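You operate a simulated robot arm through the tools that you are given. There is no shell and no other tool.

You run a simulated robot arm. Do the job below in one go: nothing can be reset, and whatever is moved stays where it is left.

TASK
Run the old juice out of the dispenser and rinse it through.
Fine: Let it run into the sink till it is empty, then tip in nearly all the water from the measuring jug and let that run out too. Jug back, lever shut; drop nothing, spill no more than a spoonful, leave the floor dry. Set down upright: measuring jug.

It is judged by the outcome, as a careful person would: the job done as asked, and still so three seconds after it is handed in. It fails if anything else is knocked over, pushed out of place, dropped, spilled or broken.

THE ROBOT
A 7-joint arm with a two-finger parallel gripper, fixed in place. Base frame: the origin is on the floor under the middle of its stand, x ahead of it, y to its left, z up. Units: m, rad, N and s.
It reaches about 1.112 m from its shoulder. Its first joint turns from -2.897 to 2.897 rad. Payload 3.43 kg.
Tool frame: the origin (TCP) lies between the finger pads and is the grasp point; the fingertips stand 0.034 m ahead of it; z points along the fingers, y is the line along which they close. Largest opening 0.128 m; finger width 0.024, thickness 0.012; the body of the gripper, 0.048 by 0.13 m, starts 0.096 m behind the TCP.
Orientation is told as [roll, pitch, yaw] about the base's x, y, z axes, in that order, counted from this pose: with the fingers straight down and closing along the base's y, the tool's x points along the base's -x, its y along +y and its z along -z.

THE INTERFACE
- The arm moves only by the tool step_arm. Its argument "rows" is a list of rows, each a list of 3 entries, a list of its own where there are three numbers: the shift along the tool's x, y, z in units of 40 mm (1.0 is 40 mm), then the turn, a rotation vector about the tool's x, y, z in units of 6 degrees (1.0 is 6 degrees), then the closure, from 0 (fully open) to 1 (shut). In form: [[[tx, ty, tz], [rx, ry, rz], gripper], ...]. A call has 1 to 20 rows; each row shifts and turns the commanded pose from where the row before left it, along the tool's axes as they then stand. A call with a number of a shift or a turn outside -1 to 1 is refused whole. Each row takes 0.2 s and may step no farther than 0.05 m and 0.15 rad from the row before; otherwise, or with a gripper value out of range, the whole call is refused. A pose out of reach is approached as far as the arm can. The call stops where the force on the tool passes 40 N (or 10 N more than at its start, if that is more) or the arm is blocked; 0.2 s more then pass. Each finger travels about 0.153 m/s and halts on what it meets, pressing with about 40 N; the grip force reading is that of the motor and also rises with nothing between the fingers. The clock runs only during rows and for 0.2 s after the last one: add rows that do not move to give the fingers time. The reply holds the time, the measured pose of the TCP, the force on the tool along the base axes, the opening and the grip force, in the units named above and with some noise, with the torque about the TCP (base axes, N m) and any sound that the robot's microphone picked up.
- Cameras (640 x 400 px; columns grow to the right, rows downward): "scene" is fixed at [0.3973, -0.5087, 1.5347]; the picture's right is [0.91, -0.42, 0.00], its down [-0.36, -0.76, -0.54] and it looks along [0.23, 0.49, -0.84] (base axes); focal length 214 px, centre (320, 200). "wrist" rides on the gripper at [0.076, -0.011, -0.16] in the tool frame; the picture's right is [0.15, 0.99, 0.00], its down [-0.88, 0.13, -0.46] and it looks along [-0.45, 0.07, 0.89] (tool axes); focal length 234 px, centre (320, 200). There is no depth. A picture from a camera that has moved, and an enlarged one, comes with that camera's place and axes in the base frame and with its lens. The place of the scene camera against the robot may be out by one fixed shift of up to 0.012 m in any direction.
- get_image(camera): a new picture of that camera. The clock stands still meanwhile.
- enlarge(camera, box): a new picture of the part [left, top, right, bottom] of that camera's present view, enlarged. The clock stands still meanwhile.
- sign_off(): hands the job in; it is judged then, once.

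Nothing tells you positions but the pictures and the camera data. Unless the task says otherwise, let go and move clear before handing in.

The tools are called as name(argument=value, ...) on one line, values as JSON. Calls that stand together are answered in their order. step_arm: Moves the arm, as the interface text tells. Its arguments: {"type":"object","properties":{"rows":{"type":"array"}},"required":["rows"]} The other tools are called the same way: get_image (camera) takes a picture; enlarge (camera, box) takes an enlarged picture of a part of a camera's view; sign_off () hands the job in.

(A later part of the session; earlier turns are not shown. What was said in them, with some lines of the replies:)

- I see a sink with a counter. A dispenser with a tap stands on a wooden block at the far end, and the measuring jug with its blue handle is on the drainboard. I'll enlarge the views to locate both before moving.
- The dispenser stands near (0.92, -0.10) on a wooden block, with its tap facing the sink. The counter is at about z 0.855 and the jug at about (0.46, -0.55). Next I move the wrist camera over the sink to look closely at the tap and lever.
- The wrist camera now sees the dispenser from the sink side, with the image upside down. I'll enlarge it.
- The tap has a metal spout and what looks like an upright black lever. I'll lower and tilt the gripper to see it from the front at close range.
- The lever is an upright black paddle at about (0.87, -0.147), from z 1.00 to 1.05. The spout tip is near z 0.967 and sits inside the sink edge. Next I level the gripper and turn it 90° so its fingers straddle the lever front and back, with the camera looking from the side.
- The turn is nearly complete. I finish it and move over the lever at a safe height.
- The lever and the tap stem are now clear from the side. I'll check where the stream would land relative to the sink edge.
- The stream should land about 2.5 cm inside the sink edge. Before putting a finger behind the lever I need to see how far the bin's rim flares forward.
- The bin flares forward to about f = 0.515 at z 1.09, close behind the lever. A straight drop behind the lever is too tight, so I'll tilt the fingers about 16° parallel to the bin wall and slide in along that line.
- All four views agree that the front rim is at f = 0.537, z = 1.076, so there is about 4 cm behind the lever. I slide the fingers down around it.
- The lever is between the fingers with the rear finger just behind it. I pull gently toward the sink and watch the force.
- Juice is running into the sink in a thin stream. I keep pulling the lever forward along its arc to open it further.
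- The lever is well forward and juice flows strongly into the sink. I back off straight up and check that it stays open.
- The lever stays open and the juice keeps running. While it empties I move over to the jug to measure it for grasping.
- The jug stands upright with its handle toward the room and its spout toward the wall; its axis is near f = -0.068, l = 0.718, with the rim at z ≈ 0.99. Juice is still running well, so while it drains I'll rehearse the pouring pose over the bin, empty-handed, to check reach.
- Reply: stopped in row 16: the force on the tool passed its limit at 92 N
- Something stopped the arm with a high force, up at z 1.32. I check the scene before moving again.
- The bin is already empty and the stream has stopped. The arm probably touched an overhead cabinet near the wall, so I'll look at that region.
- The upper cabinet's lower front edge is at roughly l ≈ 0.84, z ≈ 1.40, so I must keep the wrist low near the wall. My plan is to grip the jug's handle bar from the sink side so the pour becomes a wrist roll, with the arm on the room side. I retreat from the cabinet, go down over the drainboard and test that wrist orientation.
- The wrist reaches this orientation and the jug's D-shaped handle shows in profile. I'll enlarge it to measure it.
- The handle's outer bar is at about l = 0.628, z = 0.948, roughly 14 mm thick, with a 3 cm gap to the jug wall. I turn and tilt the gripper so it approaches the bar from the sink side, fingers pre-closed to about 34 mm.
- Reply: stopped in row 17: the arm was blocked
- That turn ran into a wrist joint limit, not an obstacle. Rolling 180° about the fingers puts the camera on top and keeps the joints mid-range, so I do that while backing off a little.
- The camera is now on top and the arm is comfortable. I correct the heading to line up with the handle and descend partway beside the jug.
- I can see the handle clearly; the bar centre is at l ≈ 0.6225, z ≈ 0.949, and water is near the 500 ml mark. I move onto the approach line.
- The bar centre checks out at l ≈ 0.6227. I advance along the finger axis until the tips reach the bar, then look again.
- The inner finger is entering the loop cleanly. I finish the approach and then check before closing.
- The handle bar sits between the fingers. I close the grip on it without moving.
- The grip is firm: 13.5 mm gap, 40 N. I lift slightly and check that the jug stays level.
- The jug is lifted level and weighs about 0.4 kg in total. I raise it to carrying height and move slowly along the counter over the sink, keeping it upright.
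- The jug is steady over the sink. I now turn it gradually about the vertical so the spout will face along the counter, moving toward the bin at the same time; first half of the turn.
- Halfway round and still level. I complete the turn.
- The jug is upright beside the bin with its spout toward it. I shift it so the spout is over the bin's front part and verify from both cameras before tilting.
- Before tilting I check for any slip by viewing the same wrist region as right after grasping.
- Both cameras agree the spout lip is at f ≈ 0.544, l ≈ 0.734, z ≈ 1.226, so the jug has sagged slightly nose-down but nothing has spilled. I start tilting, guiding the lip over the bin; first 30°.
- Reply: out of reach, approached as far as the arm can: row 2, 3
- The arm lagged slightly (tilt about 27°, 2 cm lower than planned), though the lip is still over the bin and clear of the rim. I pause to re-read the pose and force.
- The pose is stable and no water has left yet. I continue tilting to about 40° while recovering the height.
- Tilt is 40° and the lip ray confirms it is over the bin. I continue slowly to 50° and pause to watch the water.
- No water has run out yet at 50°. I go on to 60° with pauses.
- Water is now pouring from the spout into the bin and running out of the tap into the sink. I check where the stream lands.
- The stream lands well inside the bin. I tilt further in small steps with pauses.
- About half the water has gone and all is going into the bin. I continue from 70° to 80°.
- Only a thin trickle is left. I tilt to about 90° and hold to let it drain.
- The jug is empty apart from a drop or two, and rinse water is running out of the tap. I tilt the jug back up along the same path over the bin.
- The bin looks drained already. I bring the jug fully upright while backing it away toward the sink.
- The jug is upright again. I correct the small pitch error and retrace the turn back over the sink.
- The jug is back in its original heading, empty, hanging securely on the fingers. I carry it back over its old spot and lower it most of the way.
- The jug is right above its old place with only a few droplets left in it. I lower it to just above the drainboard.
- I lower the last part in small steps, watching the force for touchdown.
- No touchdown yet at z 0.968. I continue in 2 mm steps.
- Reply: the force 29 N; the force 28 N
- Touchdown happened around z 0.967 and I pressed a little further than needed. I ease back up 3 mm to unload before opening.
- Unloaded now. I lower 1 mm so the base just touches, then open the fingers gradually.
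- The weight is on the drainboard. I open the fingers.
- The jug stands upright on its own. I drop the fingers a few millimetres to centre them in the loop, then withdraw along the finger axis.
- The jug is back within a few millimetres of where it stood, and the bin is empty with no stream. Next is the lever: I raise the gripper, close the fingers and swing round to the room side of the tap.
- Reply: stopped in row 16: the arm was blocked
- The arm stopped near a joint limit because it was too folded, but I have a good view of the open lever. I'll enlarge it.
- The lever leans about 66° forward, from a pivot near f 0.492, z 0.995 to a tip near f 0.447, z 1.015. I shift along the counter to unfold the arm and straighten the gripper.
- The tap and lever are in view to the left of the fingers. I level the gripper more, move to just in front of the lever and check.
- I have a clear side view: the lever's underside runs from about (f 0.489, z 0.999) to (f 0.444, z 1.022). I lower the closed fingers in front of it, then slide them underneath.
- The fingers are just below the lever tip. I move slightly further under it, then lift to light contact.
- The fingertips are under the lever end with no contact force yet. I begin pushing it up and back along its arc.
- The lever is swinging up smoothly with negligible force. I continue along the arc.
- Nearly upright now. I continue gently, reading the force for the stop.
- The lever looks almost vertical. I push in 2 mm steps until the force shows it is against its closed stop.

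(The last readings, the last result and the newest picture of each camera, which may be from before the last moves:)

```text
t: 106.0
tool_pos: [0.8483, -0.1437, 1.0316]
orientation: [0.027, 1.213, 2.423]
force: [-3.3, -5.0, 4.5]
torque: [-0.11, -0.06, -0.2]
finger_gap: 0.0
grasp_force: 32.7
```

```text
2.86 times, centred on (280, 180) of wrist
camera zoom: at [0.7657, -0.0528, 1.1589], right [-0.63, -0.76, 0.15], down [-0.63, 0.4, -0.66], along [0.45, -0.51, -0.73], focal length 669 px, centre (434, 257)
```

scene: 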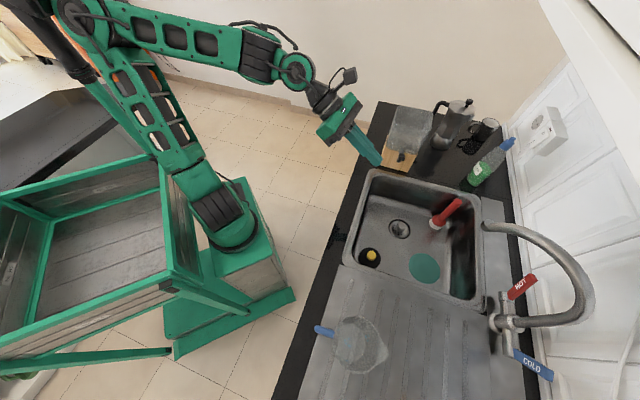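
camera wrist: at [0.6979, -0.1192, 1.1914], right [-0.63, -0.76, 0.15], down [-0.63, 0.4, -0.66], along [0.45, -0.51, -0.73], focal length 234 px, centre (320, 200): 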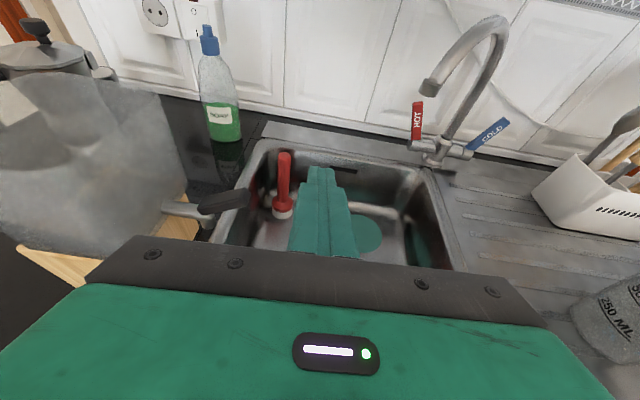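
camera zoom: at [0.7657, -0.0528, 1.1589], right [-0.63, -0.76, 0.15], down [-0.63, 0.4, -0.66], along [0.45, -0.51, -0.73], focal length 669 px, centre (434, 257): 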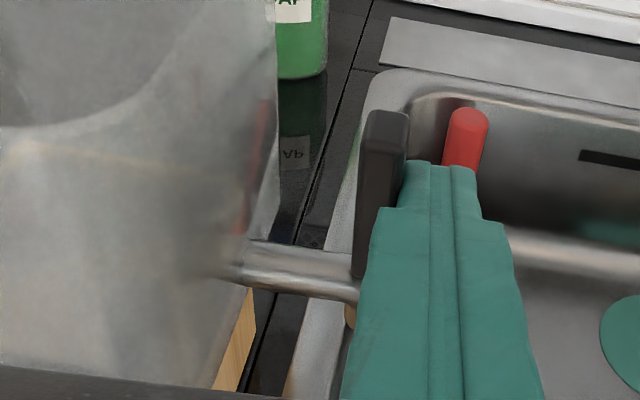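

A force of about 6 N shows the lever is against its closed stop. I back the fingers off toward the sink, raise them, and inspect.

step_arm(rows=[[[0, 0.1, 0], [0, 0, 0], 1], [[0, 0.3, 0], [0, 0, 0], 1], [[0, 0.5, 0], [0, 0, 0], 1], [[0, 0.5, 0], [0, 0, 0], 1], [[0.4, 0.2, -0.2], [0, 0, 0], 1], [[0.5, 0, -0.4], [0, 0, 0], 1], [[0.5, 0, -0.4], [0, 0, 0], 1], [[0, 0, 0], [0, 0, 0], 1]])

get_image(camera="wrist")

enlarge(camera="wrist", box=[100, 110, 300, 250])

enlarge(camera="scene", box=[370, 95, 450, 185])

```text
t: 107.8
tool_pos: [0.7927, -0.1785, 1.0996]
orientation: [0.027, 1.214, 2.423]
force: [0.1, -0.2, 0.0]
torque: [0.01, 0.03, 0.01]
finger_gap: 0.0
grasp_force: 32.8
```

```text
taken
camera wrist: at [0.7109, -0.0873, 1.2262], right [-0.63, -0.76, 0.15], down [-0.63, 0.4, -0.66], along [0.45, -0.51, -0.73], focal length 234 px, centre (320, 200)
```

wrist: 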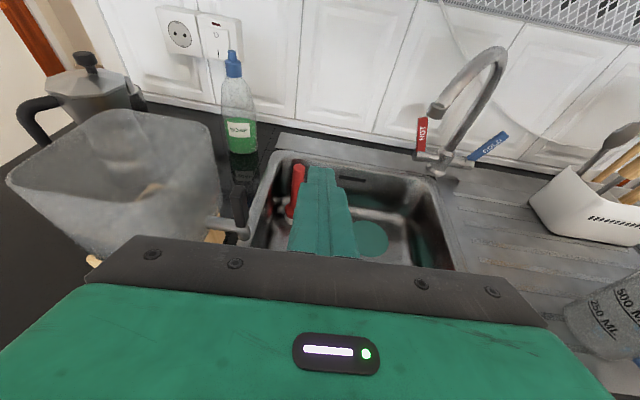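

```text
2.86 times, centred on (200, 180) of wrist
camera zoom: at [0.7109, -0.0873, 1.2262], right [-0.63, -0.76, 0.15], down [-0.63, 0.4, -0.66], along [0.45, -0.51, -0.73], focal length 669 px, centre (663, 257)
```

zoom: 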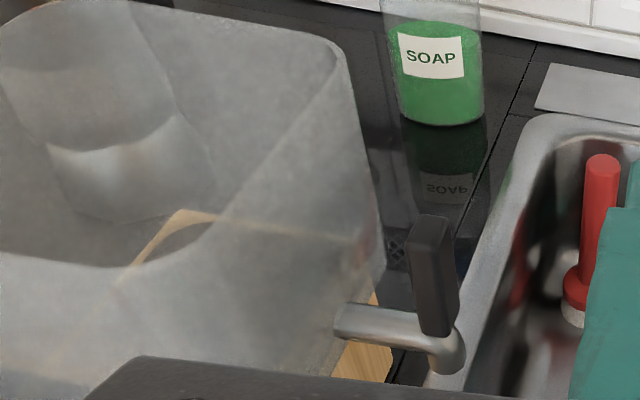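

```text
4.44 times, centred on (410, 140) of scene
camera zoom: at [0.3973, -0.5087, 1.5347], right [0.91, -0.42, 0.0], down [-0.36, -0.76, -0.54], along [0.23, 0.49, -0.84], focal length 953 px, centre (-80, 467)
```

zoom: 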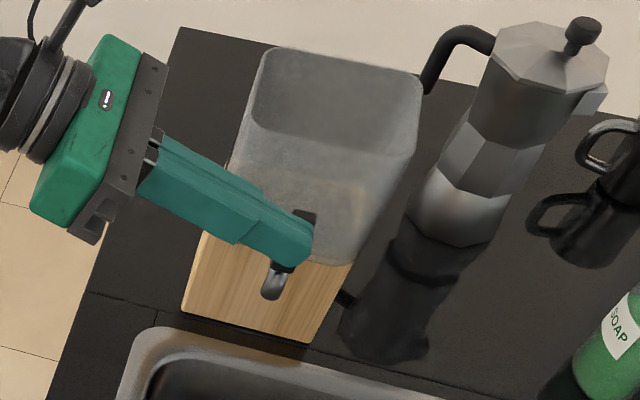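

The lever is upright, the bin is empty and the dispenser hasn't shifted. I move the gripper fully clear to compare the lever with its initial closed position.

step_arm(rows=[[[0.4, 0.8, -0.3], [0, 0, 0], 0.8], [[0.4, 0.8, -0.3], [0, 0, 0], 0.6], [[0.4, 0.8, -0.3], [0, 0, 0], 0.5], [[0.3, 0.8, -0.2], [0, 0, 0], 0.5], [[0, 0, 0], [0, 0, 0], 0.5]])

enlarge(camera="scene", box=[370, 95, 450, 185])

get_image(camera="scene")

get_image(camera="wrist")

```text
t: 109.0
tool_pos: [0.6917, -0.2581, 1.1723]
orientation: [0.028, 1.213, 2.425]
force: [1.1, -1.3, -0.8]
torque: [0.0, -0.01, -0.06]
finger_gap: 0.064
grasp_force: 0.0
```

```text
4.44 times, centred on (410, 140) of scene
camera zoom: at [0.3973, -0.5087, 1.5347], right [0.91, -0.42, 0.0], down [-0.36, -0.76, -0.54], along [0.23, 0.49, -0.84], focal length 953 px, centre (-80, 467)
```

zoom: 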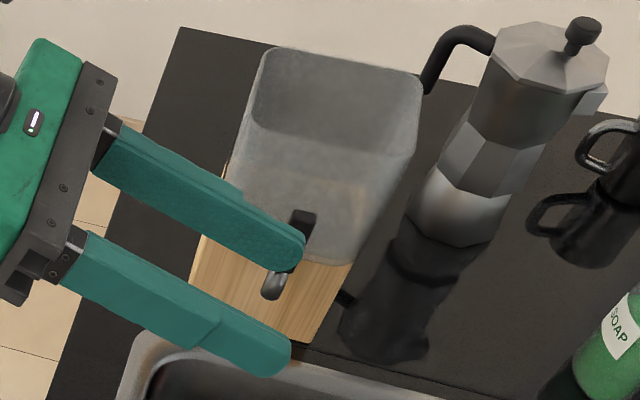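

```text
taken
```

scene: 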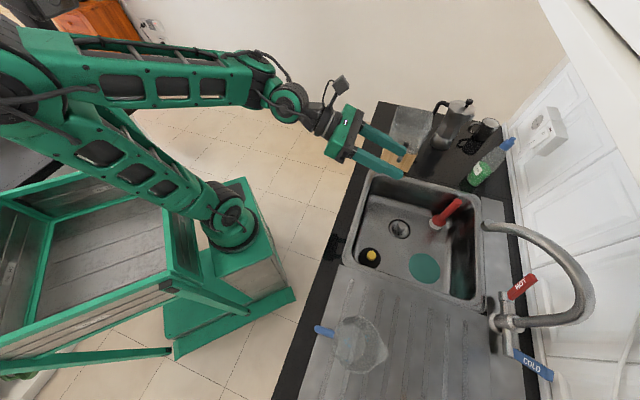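

```text
taken
camera wrist: at [0.6089, -0.1671, 1.2991], right [-0.63, -0.76, 0.15], down [-0.63, 0.4, -0.66], along [0.45, -0.51, -0.73], focal length 234 px, centre (320, 200)
```

wrist: 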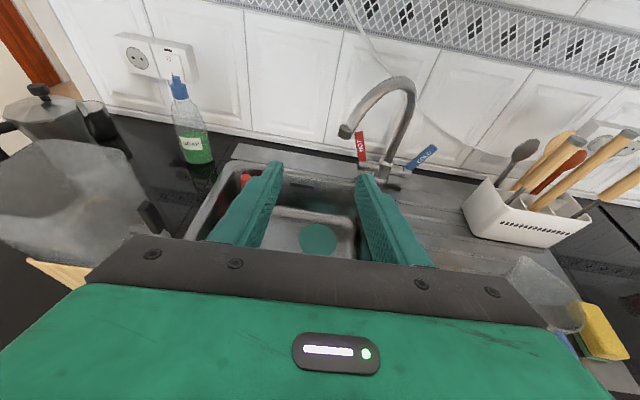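

The lever top is in exactly its initial place. I move the arm further clear and do a final full check.

step_arm(rows=[[[0.5, 0.8, -0.2], [0, 0, 0], 0.5], [[0.5, 0.8, -0.2], [0, 0, 0], 0.5], [[0.3, 0.6, -0.1], [0, 0, 0], 0.5], [[0, 0, 0], [0, 0, 0], 0.5]])

enlarge(camera="scene", box=[370, 95, 450, 185])

get_image(camera="scene")

enlarge(camera="scene", box=[280, 280, 440, 380])

enlarge(camera="scene", box=[330, 160, 586, 320])

```text
t: 110.0
tool_pos: [0.6325, -0.318, 1.2276]
orientation: [0.016, 1.219, 2.415]
force: [-0.1, 0.0, 0.2]
torque: [-0.01, -0.01, 0.01]
finger_gap: 0.064
grasp_force: 0.1
out of reach, approached as far as the arm can: row 3
```

```text
4.44 times, centred on (410, 140) of scene
camera zoom: at [0.3973, -0.5087, 1.5347], right [0.91, -0.42, 0.0], down [-0.36, -0.76, -0.54], along [0.23, 0.49, -0.84], focal length 953 px, centre (-80, 467)
```

zoom: 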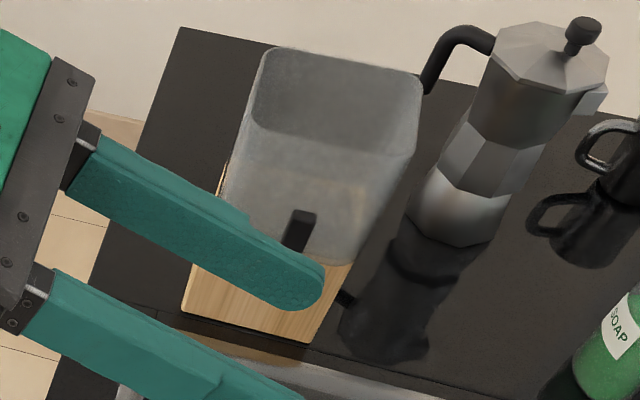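

```text
taken
```

scene: 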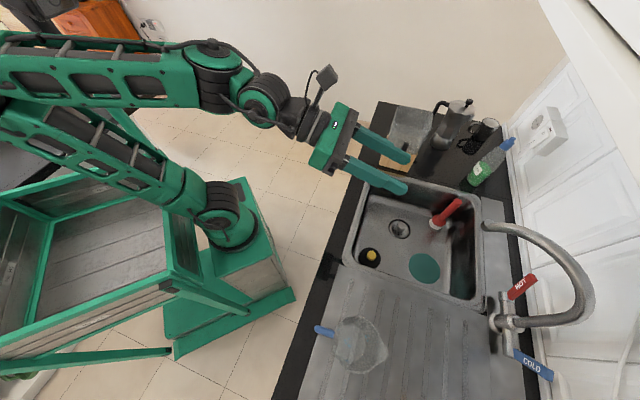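

```text
4.00 times, centred on (360, 330) of scene
camera zoom: at [0.3973, -0.5087, 1.5347], right [0.91, -0.42, 0.0], down [-0.36, -0.76, -0.54], along [0.23, 0.49, -0.84], focal length 858 px, centre (160, -320)
```

zoom: 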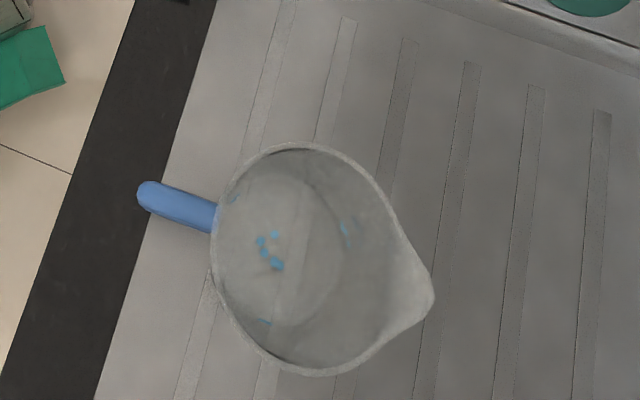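

```text
2.50 times, centred on (458, 240) of scene
camera zoom: at [0.3973, -0.5087, 1.5347], right [0.91, -0.42, 0.0], down [-0.36, -0.76, -0.54], along [0.23, 0.49, -0.84], focal length 536 px, centre (-25, 100)
```

zoom: 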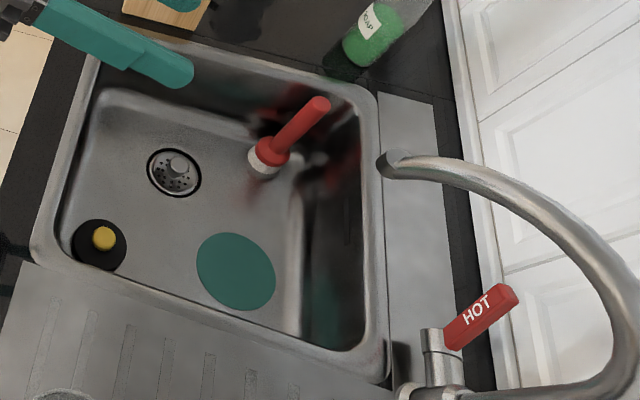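

The jug stands upright where it was, and the sink items and counter are undisturbed. I turn the gripper away so I can see the whole lever.

step_arm(rows=[[[0, 0.3, 0], [-0.894, 0, 0.329], 0.5], [[0, 0.3, 0], [-0.894, 0, 0.329], 0.5], [[0, 0.3, 0], [-0.894, 0, 0.329], 0.5], [[0, 0.3, 0], [-0.894, 0, 0.329], 0.5], [[0, 0.3, 0], [-0.894, 0, 0.329], 0.5], [[0, 0.3, 0], [-0.894, 0, 0.329], 0.5], [[0, 0, 0], [-0.894, 0, 0.329], 0.5], [[0, 0, 0], [0, 0, 0], 0.5]])

get_image(camera="scene")

enlarge(camera="scene", box=[370, 95, 450, 185])

get_image(camera="wrist")

```text
t: 111.8
tool_pos: [0.5726, -0.3568, 1.2291]
orientation: [0.03, 1.221, 1.727]
force: [-0.3, 0.6, 0.8]
torque: [0.02, 0.0, 0.03]
finger_gap: 0.0638
grasp_force: 0.0
```

```text
taken
```

scene: 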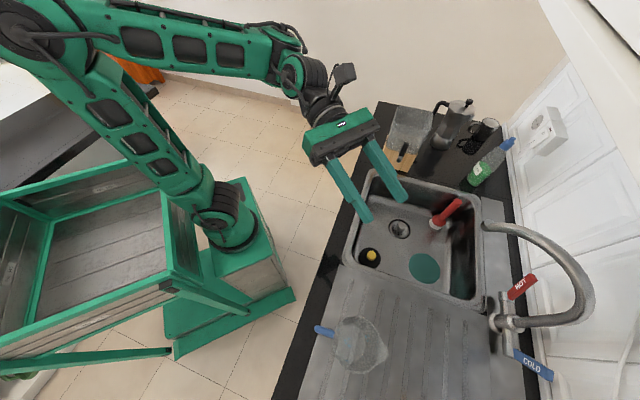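

```text
4.44 times, centred on (410, 140) of scene
camera zoom: at [0.3973, -0.5087, 1.5347], right [0.91, -0.42, 0.0], down [-0.36, -0.76, -0.54], along [0.23, 0.49, -0.84], focal length 953 px, centre (-80, 467)
```

zoom: 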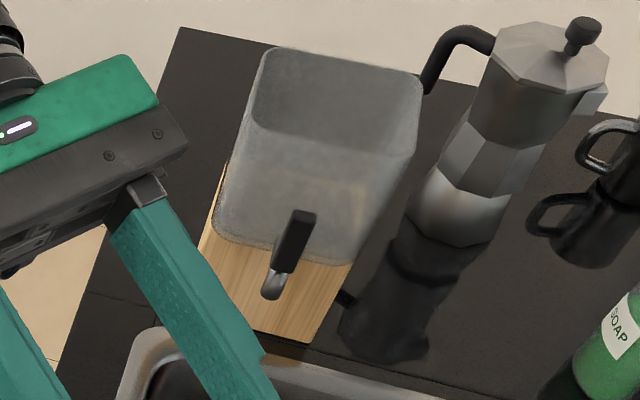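

```text
taken
camera wrist: at [0.5698, -0.2337, 1.3557], right [-0.97, -0.18, 0.15], down [-0.23, 0.71, -0.67], along [0.01, -0.69, -0.73], focal length 234 px, centre (320, 200)
```

wrist: 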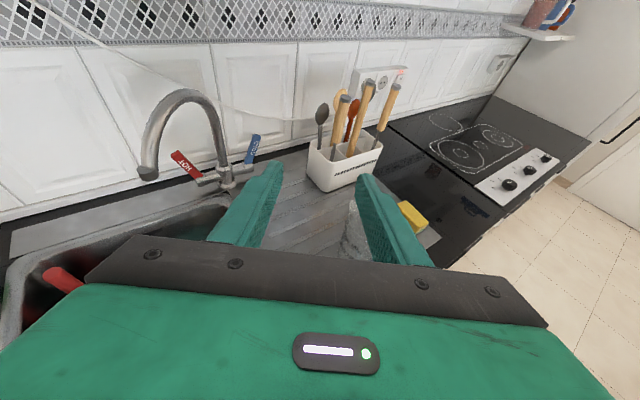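

The lever now looks exactly as it did at the start. The dispenser is empty and in place, the jug stands upright on its old spot with only a few droplets in it, and the counter and floor look dry. The gripper is empty and clear, so I hand in the job.

sign_off()

```text
The job is handed in.
```

The dispenser has been emptied, rinsed through and shut, and I've handed in the job. I haven't seen a verdict.

- **Juice:** I opened the lever and let it run into the sink until the bin was empty and the stream had stopped.
- **Rinse:** I tipped in the water from the measuring jug and let it run out through the tap into the sink. Only a few droplets were left in the jug.
- **Jug:** It stands upright on the drainboard, about 5 mm from where it started.
- **Lever:** I pushed it back against its closed stop. In the last picture it matches its position at the start.
- **Surroundings:** I saw no spill on the counter or floor. The dispenser and the things in the sink look unmoved.

Three things did not go smoothly:

- **Arm bump:** While testing reach with nothing in the gripper, the arm hit something up near the wall, with a force of 92 N. It was most likely the overhead cabinet. I saw no sign of damage in the later pictures, but I did not look closely at the cabinet.
- **Jug slip:** The jug slid down about 1.5 cm in the grip when I lifted it, and nothing spilled.
- **Jug set-down:** I pressed the jug down with about 28 N before easing off.
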